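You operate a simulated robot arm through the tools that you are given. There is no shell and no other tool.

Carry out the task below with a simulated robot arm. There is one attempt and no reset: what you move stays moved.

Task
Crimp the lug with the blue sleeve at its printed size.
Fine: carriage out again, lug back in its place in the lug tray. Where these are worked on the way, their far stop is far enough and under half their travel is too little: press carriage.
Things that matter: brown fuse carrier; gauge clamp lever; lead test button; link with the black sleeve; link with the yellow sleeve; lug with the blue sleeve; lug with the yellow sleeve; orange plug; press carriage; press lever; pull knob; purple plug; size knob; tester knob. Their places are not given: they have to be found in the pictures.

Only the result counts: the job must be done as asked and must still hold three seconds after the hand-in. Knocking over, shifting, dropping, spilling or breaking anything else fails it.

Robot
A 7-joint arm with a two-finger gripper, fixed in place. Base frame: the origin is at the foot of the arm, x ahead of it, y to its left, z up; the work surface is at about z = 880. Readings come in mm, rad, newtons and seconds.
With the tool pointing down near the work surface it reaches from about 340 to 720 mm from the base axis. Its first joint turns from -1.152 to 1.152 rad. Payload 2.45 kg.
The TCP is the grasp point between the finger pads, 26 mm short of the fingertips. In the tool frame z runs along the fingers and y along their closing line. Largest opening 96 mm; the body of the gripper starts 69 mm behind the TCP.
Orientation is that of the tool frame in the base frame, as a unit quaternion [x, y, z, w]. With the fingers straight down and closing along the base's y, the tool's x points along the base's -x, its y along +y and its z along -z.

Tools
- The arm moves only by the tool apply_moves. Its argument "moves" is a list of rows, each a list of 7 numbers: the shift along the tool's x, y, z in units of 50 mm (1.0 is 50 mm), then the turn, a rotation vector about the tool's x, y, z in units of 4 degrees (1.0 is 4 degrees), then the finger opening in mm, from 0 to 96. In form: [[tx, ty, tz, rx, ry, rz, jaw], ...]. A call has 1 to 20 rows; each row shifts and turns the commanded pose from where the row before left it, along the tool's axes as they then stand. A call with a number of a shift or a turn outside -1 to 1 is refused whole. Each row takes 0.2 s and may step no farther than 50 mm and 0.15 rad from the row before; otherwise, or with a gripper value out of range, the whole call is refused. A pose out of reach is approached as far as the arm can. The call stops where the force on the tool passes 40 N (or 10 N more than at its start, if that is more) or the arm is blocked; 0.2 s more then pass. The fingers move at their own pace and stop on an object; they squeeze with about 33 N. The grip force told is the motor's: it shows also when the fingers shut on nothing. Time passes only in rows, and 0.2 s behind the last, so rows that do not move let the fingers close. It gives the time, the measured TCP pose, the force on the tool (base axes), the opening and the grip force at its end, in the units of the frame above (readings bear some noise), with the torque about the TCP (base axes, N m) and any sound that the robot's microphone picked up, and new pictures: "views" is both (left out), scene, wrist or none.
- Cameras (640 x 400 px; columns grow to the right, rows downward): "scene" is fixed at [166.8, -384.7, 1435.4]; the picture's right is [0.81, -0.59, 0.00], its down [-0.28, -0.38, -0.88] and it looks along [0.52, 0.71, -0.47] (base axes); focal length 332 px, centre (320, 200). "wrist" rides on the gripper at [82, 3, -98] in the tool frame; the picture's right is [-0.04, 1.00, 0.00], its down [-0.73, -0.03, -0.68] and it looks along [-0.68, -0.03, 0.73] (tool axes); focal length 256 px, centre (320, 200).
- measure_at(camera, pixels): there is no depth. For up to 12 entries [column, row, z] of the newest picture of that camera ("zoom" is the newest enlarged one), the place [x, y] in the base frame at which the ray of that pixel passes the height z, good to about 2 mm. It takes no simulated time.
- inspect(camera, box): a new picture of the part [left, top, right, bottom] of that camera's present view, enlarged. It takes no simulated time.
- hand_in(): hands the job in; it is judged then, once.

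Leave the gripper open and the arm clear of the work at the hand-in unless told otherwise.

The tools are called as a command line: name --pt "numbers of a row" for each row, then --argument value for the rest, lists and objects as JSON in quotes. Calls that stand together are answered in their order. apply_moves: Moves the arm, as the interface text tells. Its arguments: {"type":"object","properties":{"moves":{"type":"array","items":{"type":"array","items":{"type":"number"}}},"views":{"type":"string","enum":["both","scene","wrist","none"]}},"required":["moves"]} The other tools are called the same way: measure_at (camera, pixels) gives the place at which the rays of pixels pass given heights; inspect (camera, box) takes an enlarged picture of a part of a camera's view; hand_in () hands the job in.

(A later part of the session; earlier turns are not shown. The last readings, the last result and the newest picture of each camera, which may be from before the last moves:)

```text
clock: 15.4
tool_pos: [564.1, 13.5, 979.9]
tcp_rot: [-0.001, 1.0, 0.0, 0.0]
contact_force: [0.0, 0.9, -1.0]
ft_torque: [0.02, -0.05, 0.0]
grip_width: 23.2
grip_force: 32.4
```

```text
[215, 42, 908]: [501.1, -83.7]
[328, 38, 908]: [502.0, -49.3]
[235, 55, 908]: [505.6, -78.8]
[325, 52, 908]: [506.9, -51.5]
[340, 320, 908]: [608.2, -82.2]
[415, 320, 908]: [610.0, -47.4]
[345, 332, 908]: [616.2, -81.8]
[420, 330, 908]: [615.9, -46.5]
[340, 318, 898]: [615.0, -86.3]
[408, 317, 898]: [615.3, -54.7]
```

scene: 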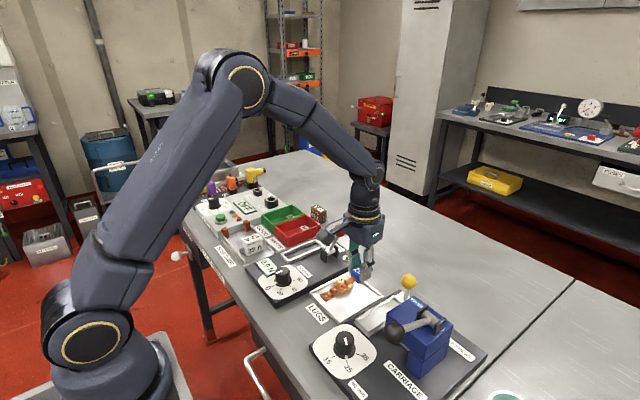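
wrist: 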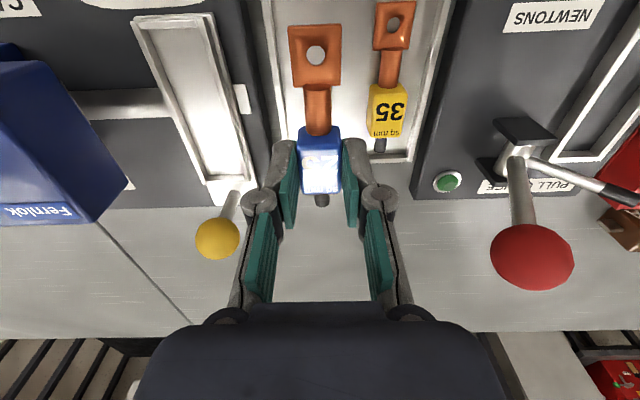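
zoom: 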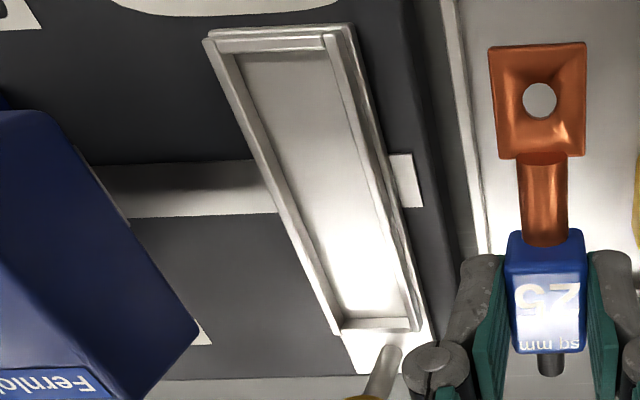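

Recess spans about x 506–613, y -79…-51; the lug runs from TCP−63 to TCP+37. I carry it over to about (572.7, -64.5) at the same height and look.

apply_moves --pt "-0.1 -0.5 -0.1 0 0 0 10" --pt "-0.08 -0.5 0 0 0 0 10" --pt "0 -0.58 0 0 0 0 10" --pt "0 0 0 0 0 0 10"

inspect --camera "wrist" --box '[230, 0, 410, 230]'

inspect --camera "scene" --box '[340, 240, 440, 340]'

```text
clock: 16.4
tool_pos: [572.6, -65.5, 985.9]
tcp_rot: [0.0, 1.0, 0.0, 0.001]
contact_force: [-0.1, 0.1, -0.7]
ft_torque: [0.0, 0.02, 0.0]
grip_width: 23.2
grip_force: 33.1
```

scene: 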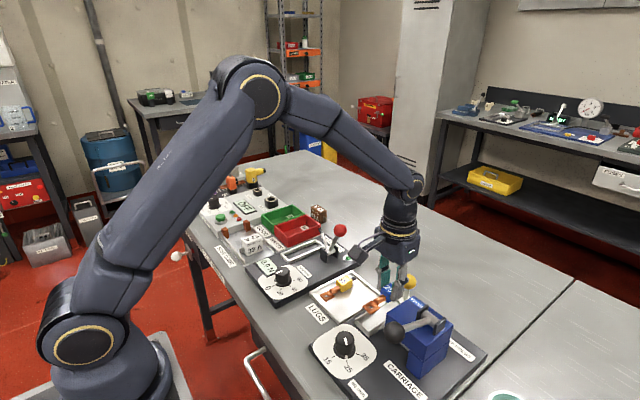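
wrist: 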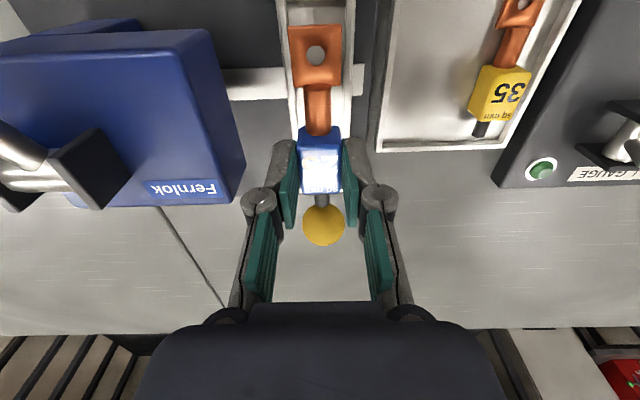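

```text
1.74 times, centred on (320, 115) of wrist
```

zoom: 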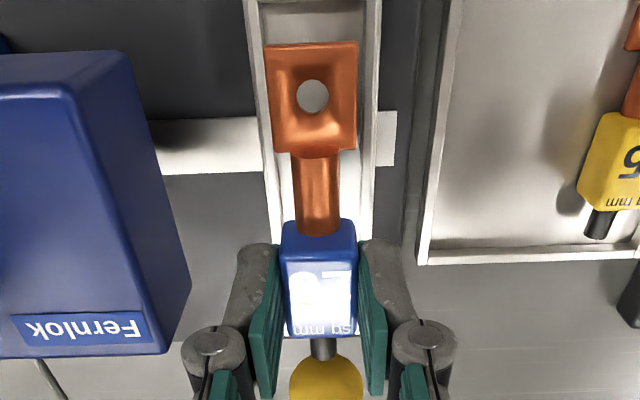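

```text
4.00 times, centred on (390, 290) of scene
```

zoom: 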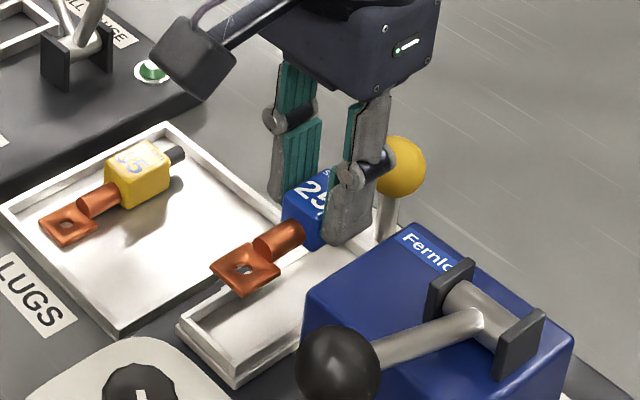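

measure_at --camera "zoom" --pixels '[[246, 15, 908], [259, 15, 908], [363, 15, 908], [381, 15, 895], [264, 180, 908], [272, 180, 908], [368, 180, 908], [378, 180, 895], [266, 45, 944], [357, 42, 944], [282, 245, 965], [357, 245, 965]]'

inspect --camera "wrist" --box '[270, 0, 370, 130]'

```text
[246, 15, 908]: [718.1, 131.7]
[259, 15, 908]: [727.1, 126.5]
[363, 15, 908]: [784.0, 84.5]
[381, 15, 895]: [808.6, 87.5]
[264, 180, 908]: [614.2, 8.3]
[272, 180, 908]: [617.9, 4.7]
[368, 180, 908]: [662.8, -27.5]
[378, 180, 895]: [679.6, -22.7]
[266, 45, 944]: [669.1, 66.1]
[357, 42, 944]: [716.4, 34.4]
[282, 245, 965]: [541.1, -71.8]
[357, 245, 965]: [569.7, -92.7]
```

```text
3.08 times, centred on (320, 65) of wrist
```

zoom: 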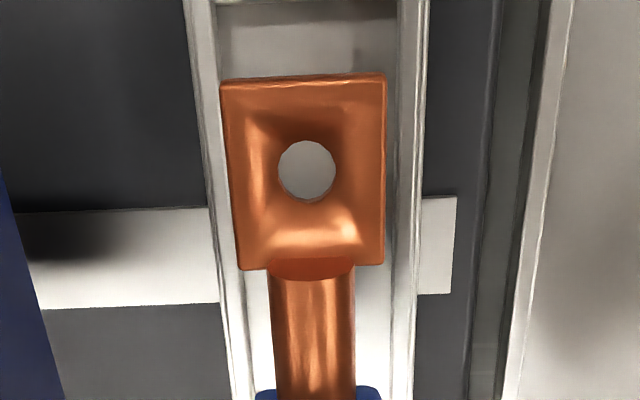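

measure_at --camera "zoom" --pixels '[[190, 20, 908], [217, 20, 908], [397, 20, 908], [420, 20, 908], [230, 350, 908], [246, 350, 908], [390, 350, 908], [412, 350, 908], [222, 84, 944], [386, 76, 944], [260, 395, 966], [380, 392, 966]]'

```text
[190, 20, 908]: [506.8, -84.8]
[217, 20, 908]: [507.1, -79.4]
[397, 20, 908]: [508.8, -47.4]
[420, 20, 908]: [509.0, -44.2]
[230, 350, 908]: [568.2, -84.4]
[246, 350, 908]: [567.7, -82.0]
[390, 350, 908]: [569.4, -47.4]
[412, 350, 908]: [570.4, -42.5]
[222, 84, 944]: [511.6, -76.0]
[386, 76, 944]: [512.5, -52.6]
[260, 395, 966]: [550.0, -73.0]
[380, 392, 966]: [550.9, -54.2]
```

Lug and recess are both centred at y≈-64, and lengthwise it fits 506–613. I lower 38 mm first, then in 2–3 mm steps watching force.

apply_moves --pt "0 0 0.4 0 0 0 10" --pt "0 0 0.36 0 0 0 10" --pt "0 0 0 0 0 0 10"

inspect --camera "wrist" --box '[250, 0, 390, 230]'

inspect --camera "scene" --box '[340, 250, 440, 340]'

```text
clock: 17.2
tool_pos: [573.5, -63.5, 948.0]
tcp_rot: [0.0, 1.0, 0.0, 0.0]
contact_force: [0.5, 0.0, -0.4]
ft_torque: [0.03, -0.03, 0.0]
grip_width: 23.3
grip_force: 33.0
```

scene: 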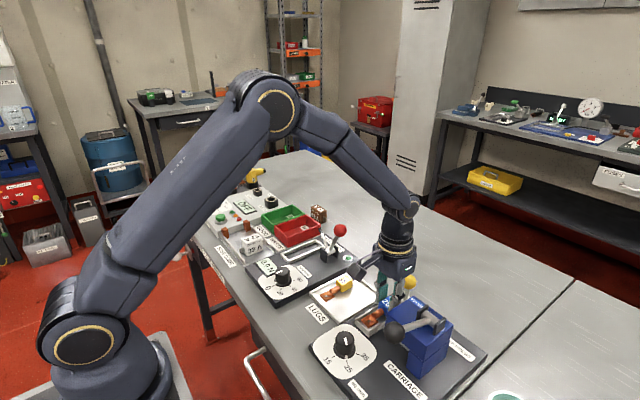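
wrist: 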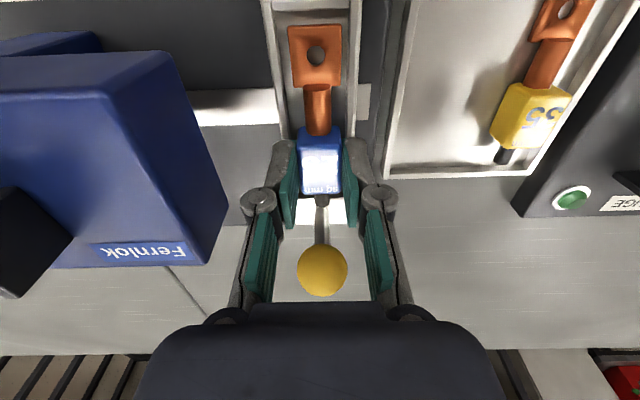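

```text
1.74 times, centred on (320, 115) of wrist
```

zoom: 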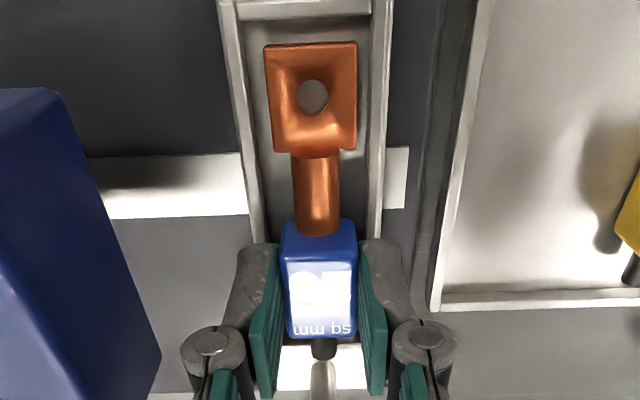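

```text
4.44 times, centred on (390, 295) of scene
```

zoom: 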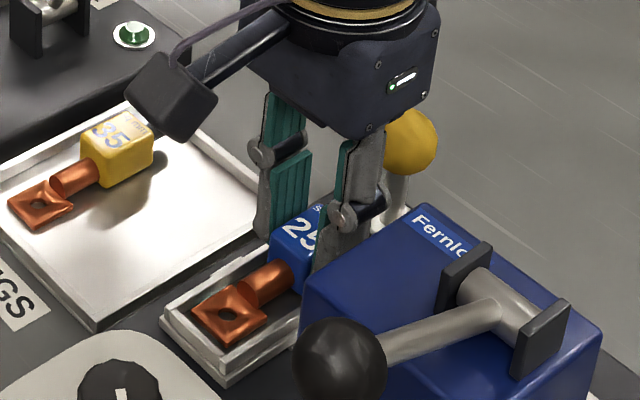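

measure_at --camera "wrist" --pixels '[[308.5, 12.7, 908], [308, 3, 908], [315, 24.8, 914], [315, 24.8, 911], [322, 206, 920], [322, 222, 900], [280, 20, 908], [345, 20, 908]]'

```text
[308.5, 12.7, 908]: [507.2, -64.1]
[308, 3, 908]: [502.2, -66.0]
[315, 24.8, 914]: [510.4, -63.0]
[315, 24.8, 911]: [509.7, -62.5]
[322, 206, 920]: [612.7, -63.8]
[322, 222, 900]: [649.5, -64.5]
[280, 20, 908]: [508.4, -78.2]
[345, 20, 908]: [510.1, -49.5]
```

Front gap ~3 mm, rear gap ~2–3 mm. Continue down 8 mm in small steps.

apply_moves --pt "0 0 0.06 0 0 0 10" --pt "0 0 0.05 0 0 0 10" --pt "0 0 0.05 0 0 0 10" --pt "0 0 0 0 0 0 10"

inspect --camera "scene" --box '[340, 260, 420, 340]'

```text
clock: 18.2
tool_pos: [574.0, -65.3, 941.8]
tcp_rot: [0.001, 1.0, 0.0, 0.003]
contact_force: [0.1, 0.7, 34.6]
ft_torque: [0.08, 0.02, -0.03]
grip_width: 23.0
grip_force: 33.1
```

scene: 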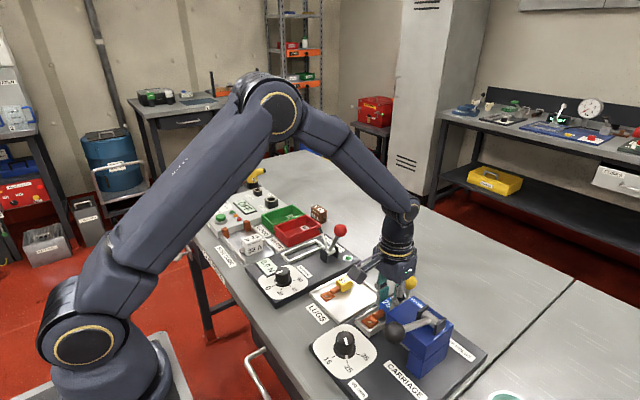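
wrist: 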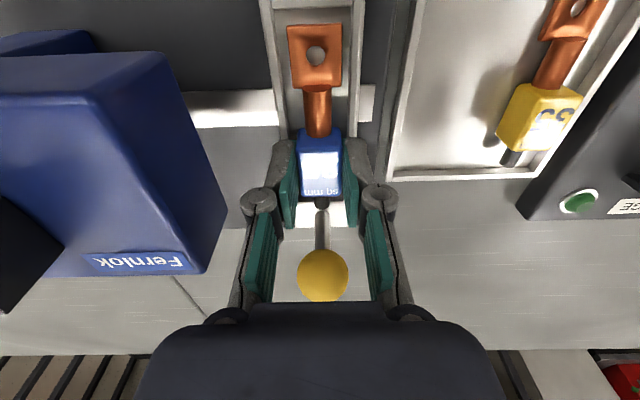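

```text
5.00 times, centred on (380, 300) of scene
```

zoom: 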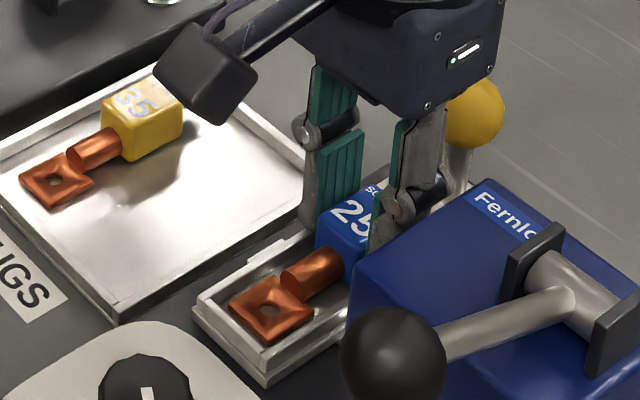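

Contact at TCP z≈941.8 (34.6 N). I ease up 1 mm and look whether the lug or the fingertips touch.

apply_moves --pt "0 0 -0.03 0 0 0 10" --pt "0 0 0 0 0 0 10"

inspect --camera "wrist" --box '[250, 0, 390, 230]'

inspect --camera "scene" --box '[350, 270, 410, 325]'

```text
clock: 18.8
tool_pos: [572.4, -64.7, 942.6]
tcp_rot: [-0.001, 1.0, 0.0, 0.001]
contact_force: [7.6, 0.2, 20.0]
ft_torque: [0.0, -0.66, 0.04]
grip_width: 23.2
grip_force: 32.6
```

scene: 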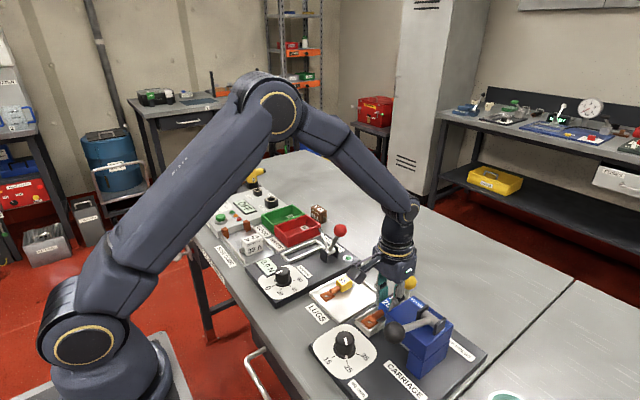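
wrist: 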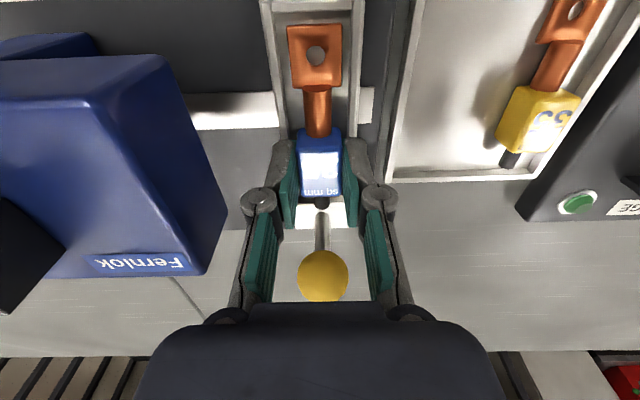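

```text
1.74 times, centred on (320, 115) of wrist
```

zoom: 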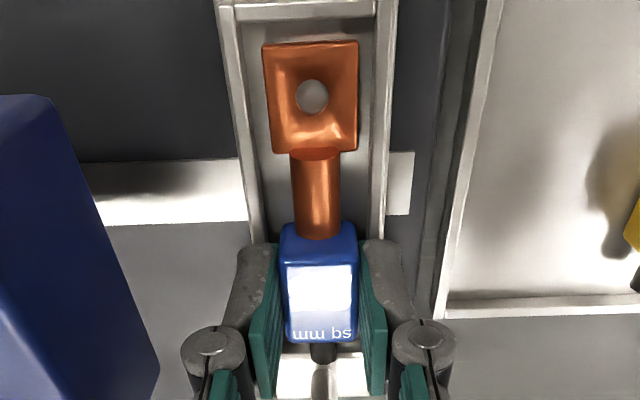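

```text
7.27 times, centred on (380, 298) of scene
```

zoom: 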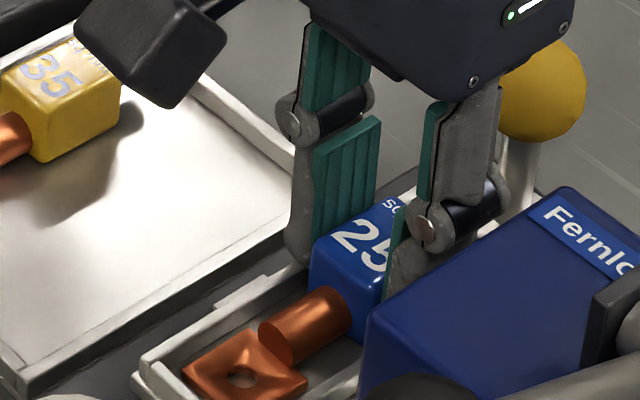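

inspect --camera "wrist" --box '[285, 175, 360, 235]'

inspect --camera "wrist" --box '[260, 0, 370, 90]'

```text
6.67 times, centred on (322, 205) of wrist
```

zoom: 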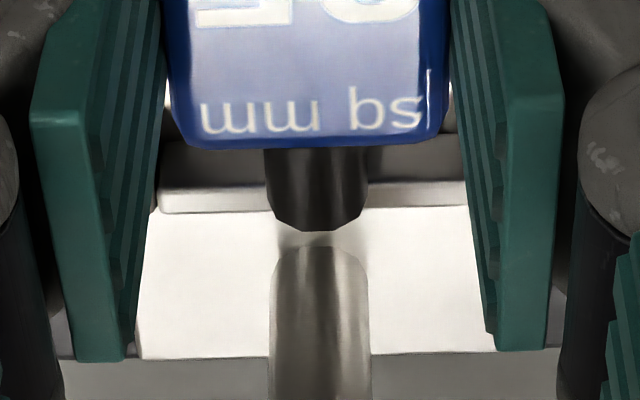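

```text
4.44 times, centred on (315, 45) of wrist
```

zoom: 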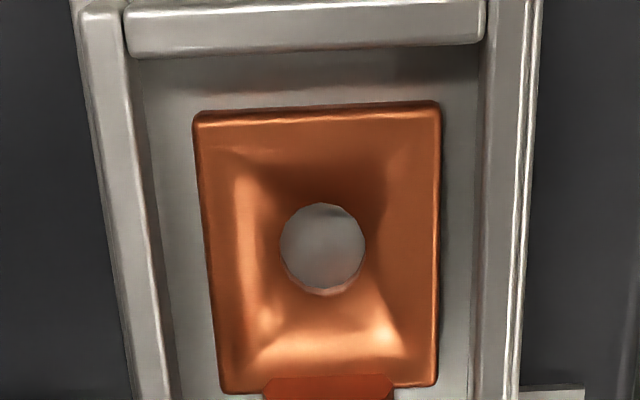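

measure_at --camera "wrist" --pixels '[[321, 209.5, 910], [321, 209.5, 915], [321, 209.5, 920], [300, 203.5, 908], [300, 203.5, 912], [300, 203.5, 916], [300, 206.5, 912], [300, 196.5, 900], [300, 196.5, 905], [310, 24, 908], [310, 24, 912], [310, 12.5, 912]]'

```text
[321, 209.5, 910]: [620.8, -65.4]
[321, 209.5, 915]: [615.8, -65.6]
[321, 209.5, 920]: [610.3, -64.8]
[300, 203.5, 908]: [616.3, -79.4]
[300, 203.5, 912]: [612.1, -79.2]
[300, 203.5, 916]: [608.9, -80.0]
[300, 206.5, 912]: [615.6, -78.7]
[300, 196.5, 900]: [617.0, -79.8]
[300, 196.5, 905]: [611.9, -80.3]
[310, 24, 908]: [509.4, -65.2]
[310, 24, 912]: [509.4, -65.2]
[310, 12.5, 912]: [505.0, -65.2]
```

Wall height is about 7 mm and the lug bottom is at floor height, so the lug rests on the carriage floor. I ease up 1.7 mm to relieve the force, then open.

apply_moves --pt "0 0 -0.035 0 0 0 10" --pt "0 0 0 0 0 0 10" --views "wrist"

```text
clock: 19.4
tool_pos: [570.1, -64.1, 942.7]
tcp_rot: [0.0, 1.0, 0.001, -0.003]
contact_force: [2.4, -0.7, 3.9]
ft_torque: [0.03, -0.18, 0.01]
grip_width: 23.3
grip_force: 32.9
```

wrist: 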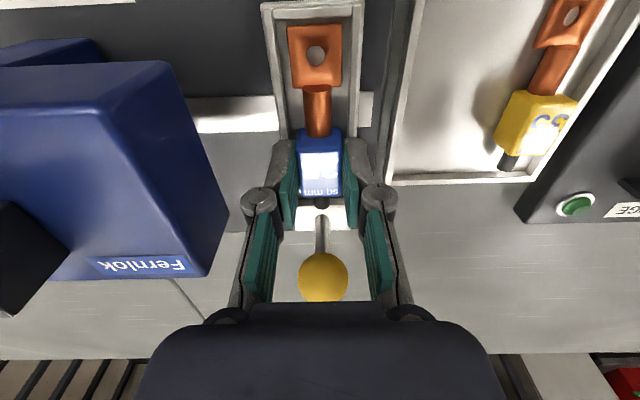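

Force is nearly gone. Open to 36 and rise.

apply_moves --pt "0 0 0 0 0 0 30" --pt "0 0 0 0 0 0 38" --pt "0 0 -0.2 0 0 0 38" --pt "0 0 -0.5 0 0 0 38" --pt "0 0 -0.6 0 0 0 38"

inspect --camera "wrist" --box '[250, 0, 390, 230]'

inspect --camera "scene" --box '[350, 260, 430, 330]'

```text
clock: 20.6
tool_pos: [573.2, -65.3, 1007.9]
tcp_rot: [0.0, 1.0, 0.0, 0.001]
contact_force: [-0.5, 0.9, -0.4]
ft_torque: [0.01, 0.0, -0.01]
grip_width: 38.1
grip_force: 0.0
```

scene: 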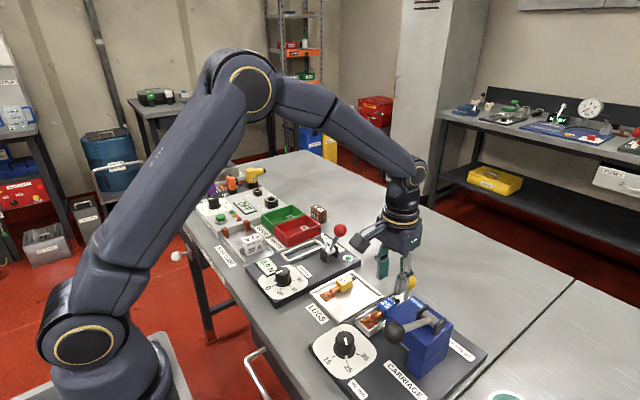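
wrist: 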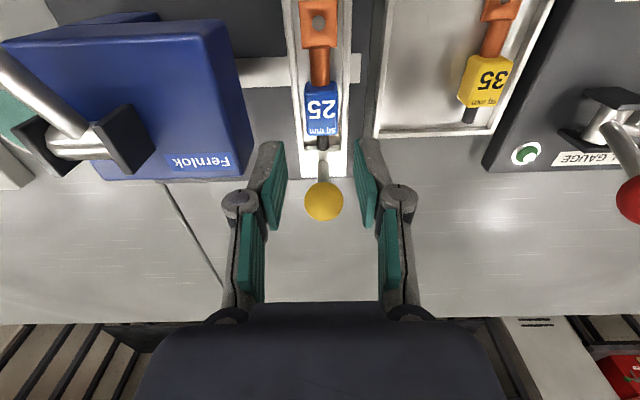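

```text
1.74 times, centred on (320, 115) of wrist
```

zoom: 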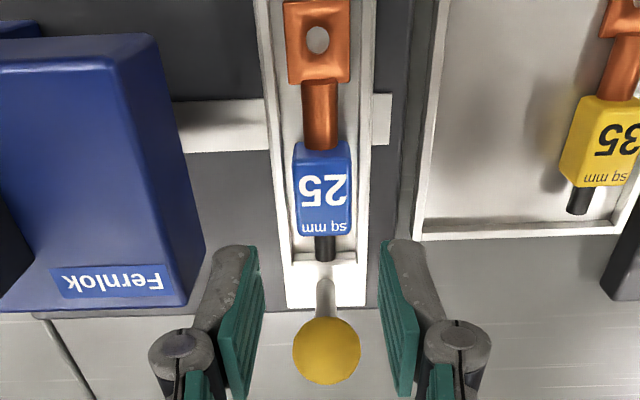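

```text
5.71 times, centred on (390, 295) of scene
```

zoom: 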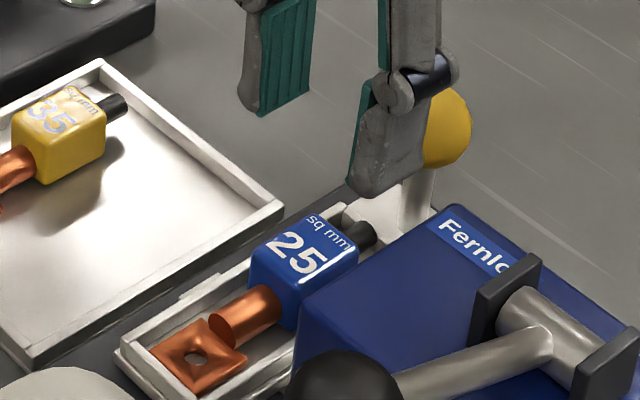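

The lug lies flat in the carriage. Next: push the carriage by its yellow ball. I first locate the ball and the press bracket from this view.

measure_at --camera "wrist" --pixels '[[324, 201, 955], [324, 201, 960], [324, 201, 965], [343, 201, 960], [324, 221, 960], [138, 165, 1000], [138, 165, 1010], [60, 160, 1000], [120, 105, 1010], [240, 155, 985], [236, 30, 985]]'

inspect --camera "wrist" --box '[0, 0, 260, 200]'

inspect --camera "scene" --box '[380, 290, 480, 390]'

```text
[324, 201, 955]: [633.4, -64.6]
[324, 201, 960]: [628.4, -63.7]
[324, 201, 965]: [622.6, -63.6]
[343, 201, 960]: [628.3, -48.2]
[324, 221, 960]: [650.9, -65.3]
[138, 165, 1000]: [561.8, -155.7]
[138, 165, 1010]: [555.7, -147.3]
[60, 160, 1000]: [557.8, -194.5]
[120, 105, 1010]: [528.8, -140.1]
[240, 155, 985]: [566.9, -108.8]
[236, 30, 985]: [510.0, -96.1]
```

```text
2.00 times, centred on (130, 100) of wrist
```

zoom: 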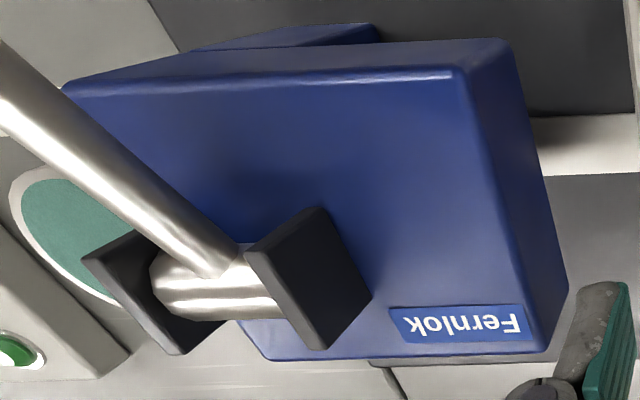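

```text
4.00 times, centred on (430, 340) of scene
```

zoom: 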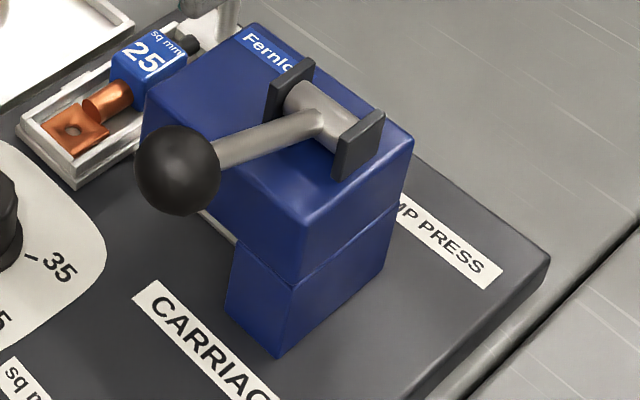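

Ball centre is (628, -64, 960), radius ~15.5. I raise, move over it, and turn the tool 90° clockwise so the camera trails on the +y side and the fingers close along x.

apply_moves --pt "0 0 -0.6 0 0 0 46" --pt "-0.55 0 0 0 0 1 46" --pt "-0.55 0.08 0 0 0 1 46" --pt "0 0 0 0 0 1 46" --pt "0 0 0 0 0 1 46" --pt "0 0 0 0 0 1 46" --pt "0 0 0 0 0 1 46" --pt "0 0 0 0 0 1 46" --pt "0 0 0 0 0 1 46" --pt "0 0 0 0 0 1 46" --pt "0 0 0 0 0 1 46" --pt "0 0 0 0 0 1 46" --pt "0 0 0 0 0 1 46" --pt "0 0 0 0 0 1 46" --pt "0 0 0 0 0 1 46" --pt "0 0 0 0 0 1 46" --pt "0 0 0 0 0 1 46" --pt "0 0 0 0 0 1 46" --pt "0 0 0 0 0 1 46" --pt "0 0 0 0 0 1 46"

```text
clock: 24.8
tool_pos: [627.7, -63.5, 1037.5]
tcp_rot: [0.615, 0.788, 0.001, 0.0]
contact_force: [0.0, 0.1, -0.8]
ft_torque: [0.03, 0.02, -0.01]
grip_width: 46.0
grip_force: 0.0
```

scene: 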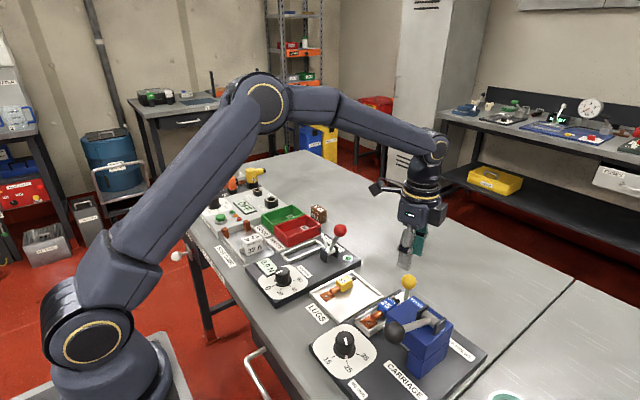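
wrist: 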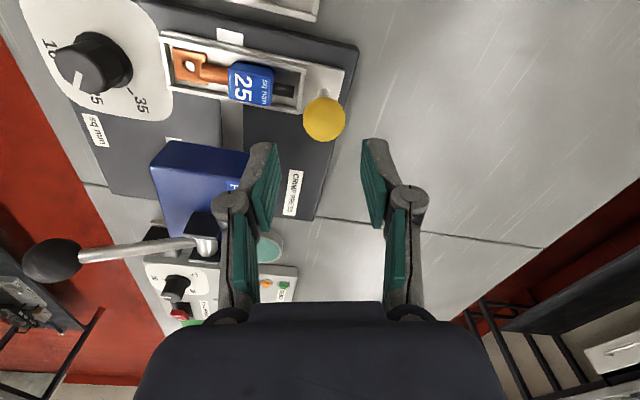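

Turn the remaining 14°, then check the ball's place.

apply_moves --pt "0 0 0 0 0 1 46" --pt "0 0 0 0 0 1 46" --pt "0 0 0.3 0 0 1 46" --pt "0 0 0 0 0 0.5 46"

inspect --camera "wrist" --box '[230, 50, 420, 200]'

```text
clock: 25.8
tool_pos: [628.3, -62.7, 1023.5]
tcp_rot: [0.708, 0.706, 0.0, 0.0]
contact_force: [-1.0, -0.6, 0.0]
ft_torque: [0.0, 0.03, 0.02]
grip_width: 46.2
grip_force: 0.0
```

scene: 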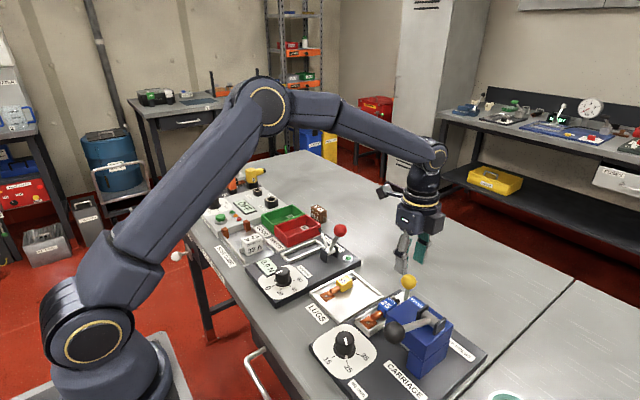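
wrist: 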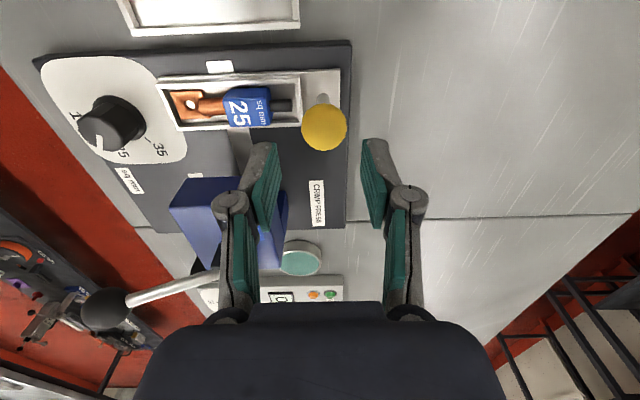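

```text
2.67 times, centred on (325, 125) of wrist
```

zoom: 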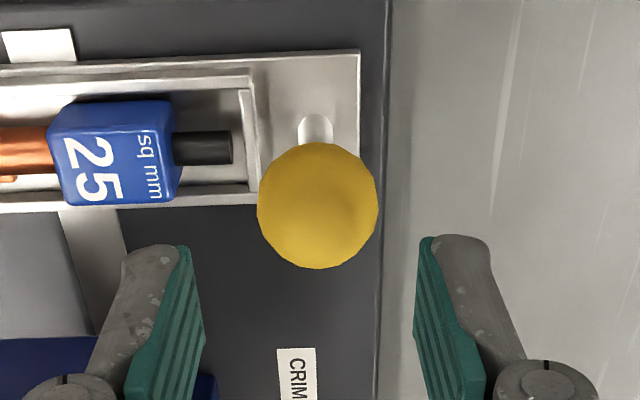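

measure_at --camera "wrist" --pixels '[[324.3, 126.9, 960], [324.3, 126.9, 965], [324.3, 126.9, 955], [323, 99, 912], [270, 140, 890], [216, 68, 890]]'

```text
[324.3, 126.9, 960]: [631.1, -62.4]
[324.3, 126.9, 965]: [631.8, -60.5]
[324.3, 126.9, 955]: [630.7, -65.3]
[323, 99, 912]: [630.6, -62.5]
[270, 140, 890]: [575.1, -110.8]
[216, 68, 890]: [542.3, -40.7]
```

Ball at about (630.5, -63, 959). I shift 2 mm, descend to z≈963 and close on the ball.

apply_moves --pt "0 0.04 0.4 0 0 0 46" --pt "0 0 0.4 0 0 0 46" --pt "0 0 0.4 0 0 0 46" --pt "0 0 0 0 0 0 46" --pt "0 0 0 0 0 0 34" --pt "0 0 0 0 0 0 26" --pt "0 0 0 0 0 0 26" --pt "0 0 0 0 0 0 26"

```text
clock: 27.6
tool_pos: [629.7, -61.7, 962.6]
tcp_rot: [0.707, 0.708, 0.001, 0.001]
contact_force: [10.1, 0.3, -3.9]
ft_torque: [-0.04, -0.01, -0.01]
grip_width: 32.5
grip_force: 5.1
```

scene: 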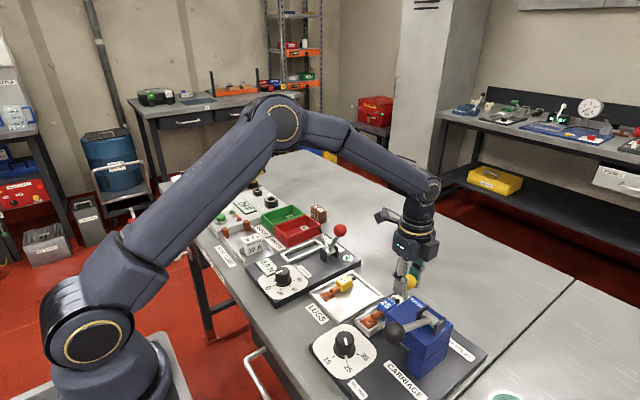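
wrist: 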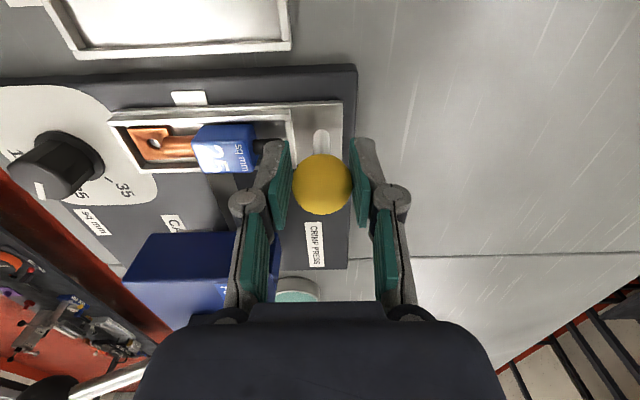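

The -x finger touches first (Fx +10). I move 1 mm to −x... the ball pushes the tool toward +x, so I shift +x by 1 mm and let the fingers finish closing.

apply_moves --pt "0 0.01 0 0 0 0 20" --pt "0 0 0 0 0 0 20" --pt "0 0 0 0 0 0 20" --views "wrist"

```text
clock: 28.4
tool_pos: [630.9, -61.5, 964.3]
tcp_rot: [0.706, 0.708, 0.0, 0.0]
contact_force: [10.0, -0.1, -1.6]
ft_torque: [0.0, 0.01, 0.03]
grip_width: 30.4
grip_force: 45.0
```

wrist: 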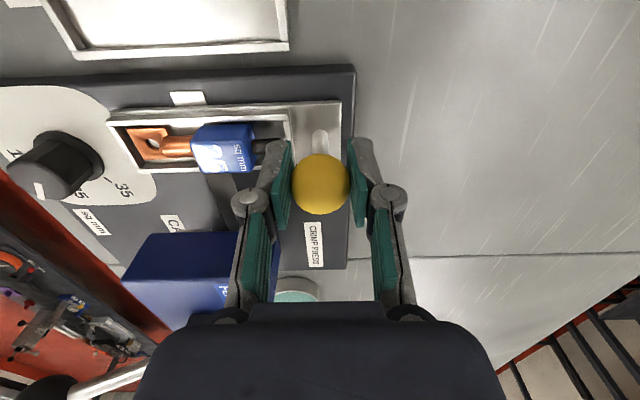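

Ball gripped (30.4 mm). Push towards −y (tool −x) 40 mm in 8 mm steps and look.

apply_moves --pt "-0.16 0 0 0 0 0 20" --pt "-0.16 0 0 0 0 0 20" --pt "-0.16 0 0 0 0 0 20" --pt "-0.16 0 0 0 0 0 20" --pt "-0.16 0 0 0 0 0 20"

```text
clock: 29.6
tool_pos: [631.3, -102.5, 963.1]
tcp_rot: [0.707, 0.708, 0.0, 0.001]
contact_force: [19.7, 1.2, -4.3]
ft_torque: [0.35, -0.02, 0.09]
grip_width: 30.3
grip_force: 44.8
```

scene: 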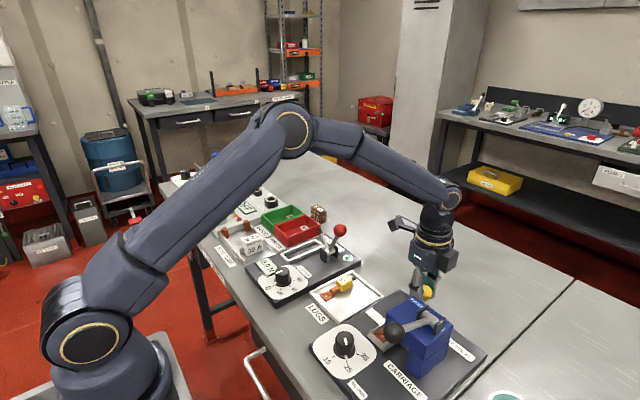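
wrist: 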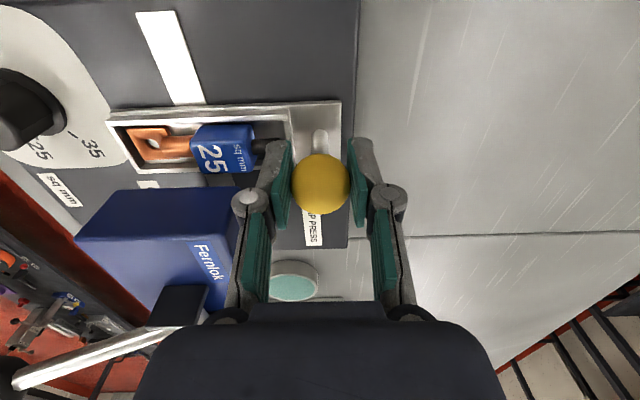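

Carriage follows. Fx is 20 N, so I add a 1 mm shift to +x and push 40 mm more.

apply_moves --pt "-0.1 0.025 0 0 0 0 20" --pt "-0.14 0 0 0 0 0 20" --pt "-0.14 0 0 0 0 0 20" --pt "-0.14 0 0 0 0 0 20" --pt "-0.14 0 0 0 0 0 20"

```text
clock: 30.8
tool_pos: [630.0, -132.6, 963.5]
tcp_rot: [0.706, 0.708, 0.0, -0.004]
contact_force: [5.0, 13.5, -7.7]
ft_torque: [-1.09, 0.05, 0.0]
grip_width: 30.4
grip_force: 44.5
```

scene: 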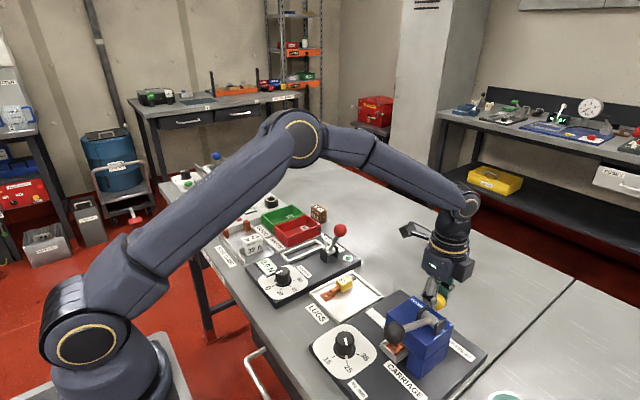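
wrist: 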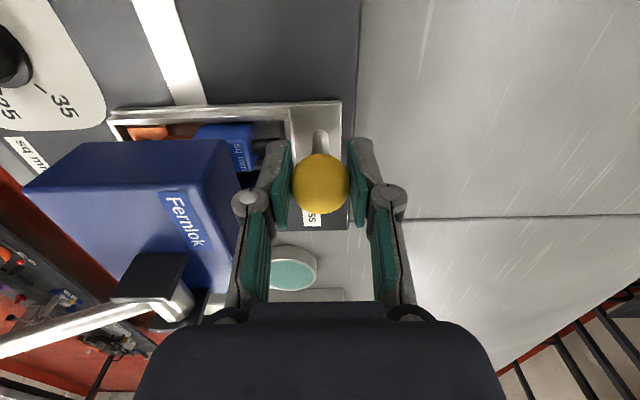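

inspect --camera "wrist" --box '[100, 80, 300, 240]'

inspect --camera "scene" --box '[365, 270, 475, 390]'

```text
2.50 times, centred on (200, 160) of wrist
```

zoom: 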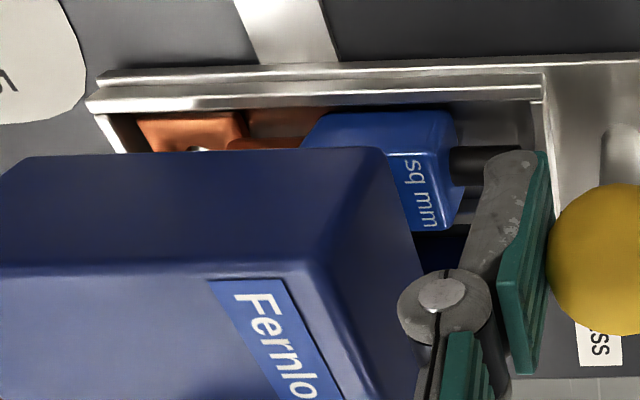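

```text
3.33 times, centred on (420, 330) of scene
```

zoom: 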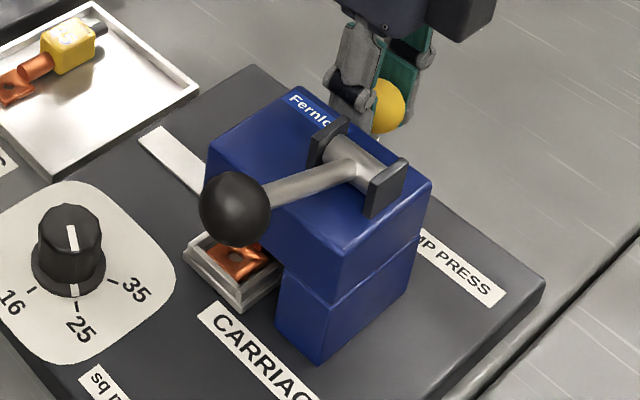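

Travel is 70 mm and the carriage side appears to touch the press column. I push 2 mm more to confirm the stop.

apply_moves --pt "-0.03 0 0 0 0 0 20" --pt "0 0 0 0 0 0 20" --views "none"

```text
clock: 31.4
tool_pos: [631.5, -132.6, 962.7]
tcp_rot: [0.705, 0.709, 0.002, -0.004]
contact_force: [-1.5, 27.4, -9.4]
ft_torque: [0.12, 0.1, 0.03]
grip_width: 29.9
grip_force: 44.7
```

That's the far stop (27 N, no motion). I relax the push, open and rise.

apply_moves --pt "0.06 0 0 0 0 0 20" --pt "0 0 0 0 0 0 36" --pt "0 0 0 0 0 0 46" --pt "0 0 0 0 0 0 46" --pt "0 0 -0.5 0 0 0 46" --pt "0 0 -0.8 0 0 0 46" --pt "0 0 -0.8 0 0 0 46"

inspect --camera "wrist" --box '[60, 40, 380, 240]'

```text
clock: 33.0
tool_pos: [631.2, -134.5, 1069.8]
tcp_rot: [0.707, 0.707, 0.0, 0.001]
contact_force: [-0.6, -0.1, 0.3]
ft_torque: [-0.01, -0.01, -0.01]
grip_width: 45.9
grip_force: 0.1
```

scene: 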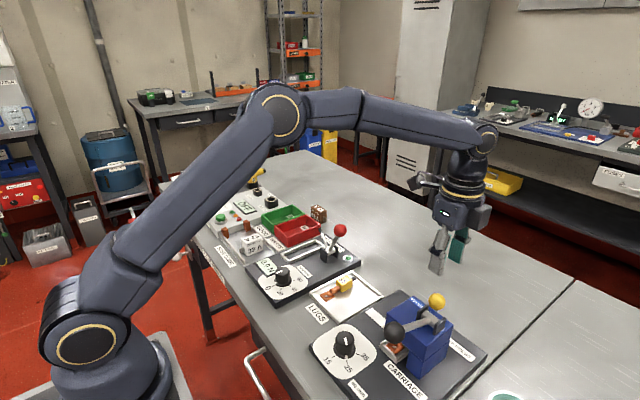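
wrist: 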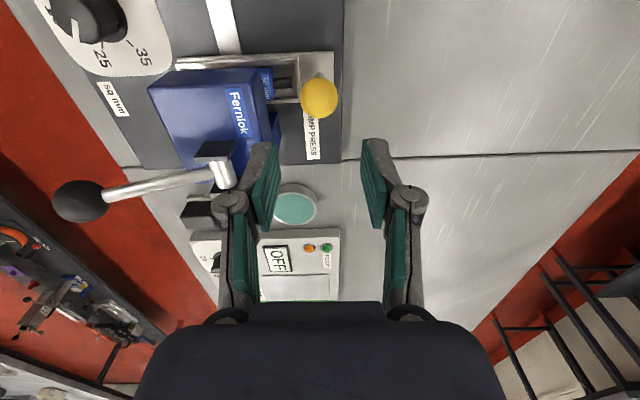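

```text
2.00 times, centred on (220, 140) of wrist
```

zoom: 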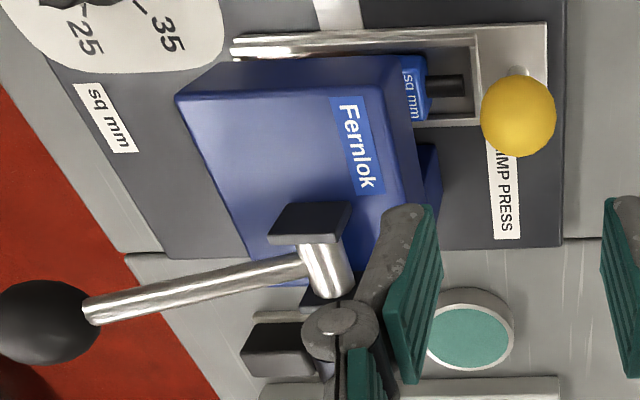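

Carriage is in. Now I triangulate the press lever ball: wrist px (80,201), scene px (394,332).

measure_at --camera "wrist" --pixels '[[80, 201, 1020], [80, 201, 1030], [80, 201, 1040], [222, 173, 1000], [222, 173, 1010], [110, 193, 1030]]'

measure_at --camera "scene" --pixels '[[394, 332, 1020], [394, 332, 1030], [394, 332, 1040], [432, 322, 1000], [432, 322, 1010]]'

inspect --camera "scene" --box '[370, 280, 480, 390]'

```text
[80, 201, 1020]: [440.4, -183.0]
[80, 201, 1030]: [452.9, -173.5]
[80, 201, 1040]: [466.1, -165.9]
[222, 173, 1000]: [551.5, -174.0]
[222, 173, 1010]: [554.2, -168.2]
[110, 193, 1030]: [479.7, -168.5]
```

```text
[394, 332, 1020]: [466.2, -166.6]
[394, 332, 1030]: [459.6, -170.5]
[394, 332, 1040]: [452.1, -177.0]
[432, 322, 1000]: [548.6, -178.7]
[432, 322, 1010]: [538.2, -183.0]
```

```text
3.64 times, centred on (425, 335) of scene
```

zoom: 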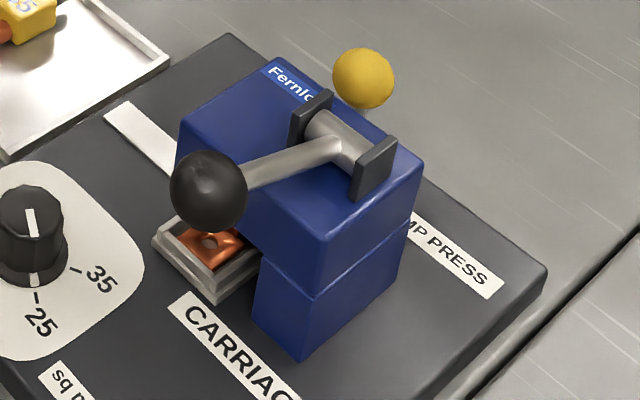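

Lever ball ≈ (457, -172, 1032), pivot ≈ (550, -176, 998), arm ≈ 99 mm at 20° up. I rise, move over the ball, and turn the tool back to the standard orientation.

apply_moves --pt "0 0 -0.9 0 0 0 50" --pt "-0.19 -0.87 0 0 0 0 50" --pt "-0.19 -0.87 0 0 0 0 50" --pt "-0.19 -0.87 0 0 0 0 50" --pt "-0.19 -0.87 0 0 0 0 50" --pt "0 0 0 0 0 -1 50" --pt "0 0 0 0 0 -1 50" --pt "0 0 0 0 0 -1 50" --pt "0 0 0 0 0 -1 50" --pt "0 0 0 0 0 -1 50" --pt "0 0 0 0 0 -1 50" --pt "0 0 0 0 0 -1 50" --pt "0 0 0 0 0 -1 50" --pt "0 0 0 0 0 -1 50" --pt "0 0 0 0 0 -1 50" --pt "0 0 0 0 0 -1 50" --pt "0 0 0 0 0 -1 50" --pt "0 0 0 0 0 -1 50" --pt "0 0 0 0 0 -1 50" --pt "0 0 0 0 0 -1 50" --views "none"

apply_moves --pt "0 0 0 0 0 -1 50" --pt "0 0 0 0 0 -1 50" --pt "0 0 0 0 0 -1 50" --pt "0 0 0 0 0 -1 50" --pt "0 0 0 0 0 -1 50" --pt "0 0 0 0 0 -1 50" --pt "0 0 0 0 0 -1 50" --pt "0 0 0 0 0 -0.5 50"

```text
clock: 37.2
tool_pos: [457.4, -171.8, 1113.1]
tcp_rot: [0.257, 0.966, 0.0, 0.0]
contact_force: [0.1, 0.1, -0.5]
ft_torque: [0.0, -0.04, 0.01]
grip_width: 50.1
grip_force: 0.1
```

```text
clock: 39.0
tool_pos: [458.4, -172.5, 1113.7]
tcp_rot: [0.0, 1.0, 0.0, 0.0]
contact_force: [-0.3, -0.1, -0.2]
ft_torque: [-0.01, -0.01, 0.02]
grip_width: 50.4
grip_force: 0.1
```

scene: 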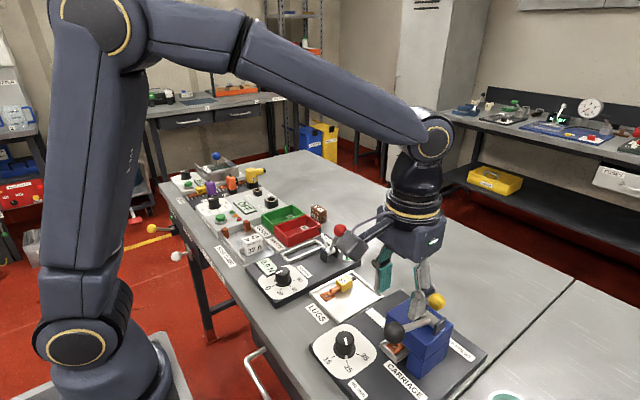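
wrist: 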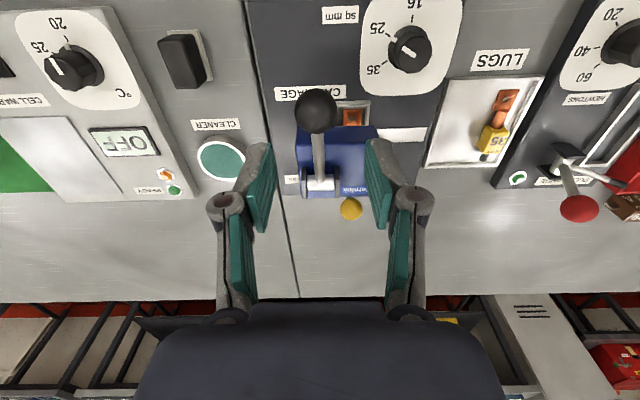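

measure_at --camera "wrist" --pixels '[[316, 112, 1032], [316, 112, 1027], [295, 112, 1032], [338, 112, 1032], [320, 186, 998], [351, 208, 960]]'

inspect --camera "wrist" --box '[230, 60, 410, 230]'

```text
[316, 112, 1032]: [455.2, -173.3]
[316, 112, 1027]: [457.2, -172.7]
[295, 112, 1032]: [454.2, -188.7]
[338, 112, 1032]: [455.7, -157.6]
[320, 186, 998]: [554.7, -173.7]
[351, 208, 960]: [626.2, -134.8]
```

```text
2.35 times, centred on (320, 145) of wrist
```

zoom: 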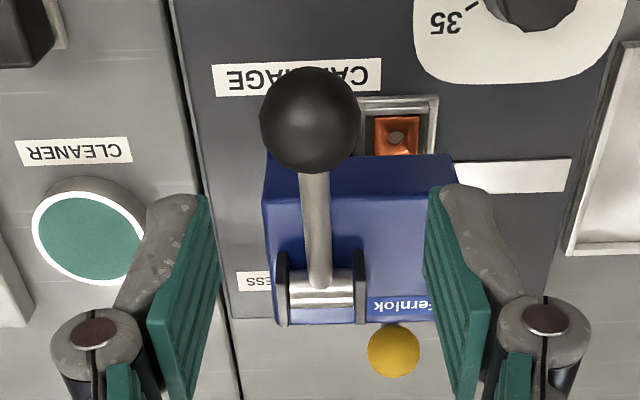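

Ball at (456, -173, 1031). Descend to z≈1033 and close on the ball along y.

apply_moves --pt "0.04 0 0.4 0 0 0 50" --pt "0 0 0.4 0 0 0 50" --pt "0 0 0.4 0 0 0 50" --pt "0 0 0.4 0 0 0 50" --pt "0 0 0 0 0 0 38" --pt "0 0 0 0 0 0 24" --pt "0 0 0 0 0 0 20" --pt "0 0 0 0 0 0 20"

```text
clock: 40.8
tool_pos: [453.6, -174.7, 1034.2]
tcp_rot: [0.001, 1.0, -0.002, 0.0]
contact_force: [2.2, -25.8, -3.8]
ft_torque: [-0.1, 0.02, -0.06]
grip_width: 30.2
grip_force: 40.7
```

scene: 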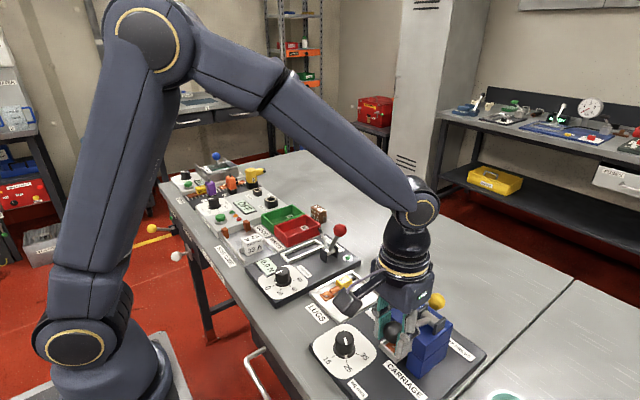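
wrist: 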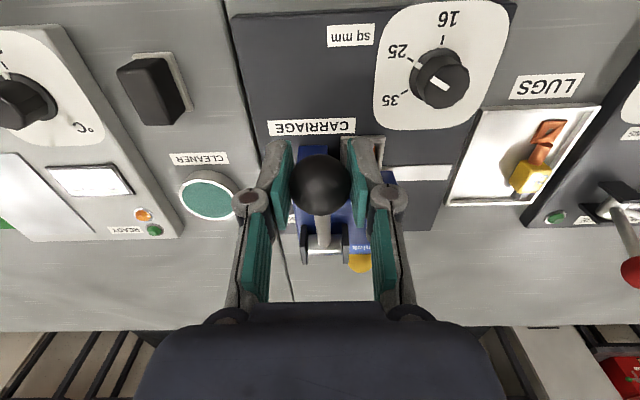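

Ball is held; Fy −26 N, so I shift 2 mm to −y, then try the first part of the downward arc.

apply_moves --pt "0 -0.045 0 0 0 0 20" --pt "0.052 0 0.17 0 0 0 20" --pt "0.034 0 0.174 0 0 0 20"

```text
clock: 41.6
tool_pos: [450.8, -174.5, 1017.9]
tcp_rot: [0.0, 1.0, 0.0, 0.002]
contact_force: [-1.1, -13.6, 15.2]
ft_torque: [-0.06, -1.27, -0.02]
grip_width: 30.3
grip_force: 45.4
```

scene: 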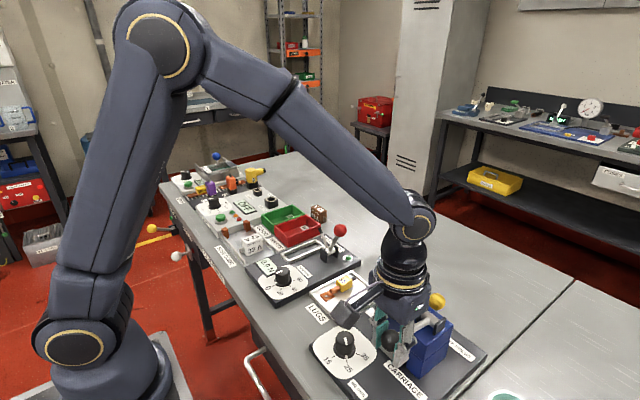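
wrist: 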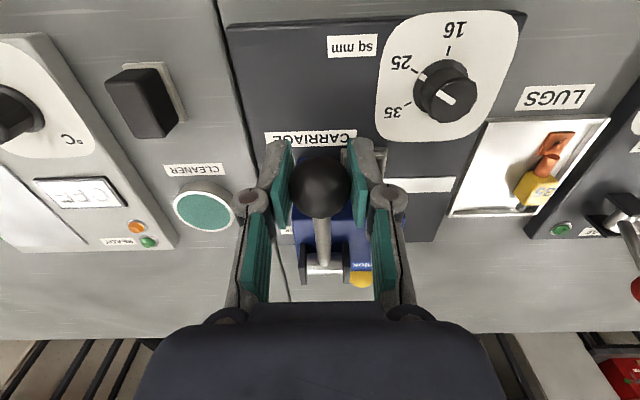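

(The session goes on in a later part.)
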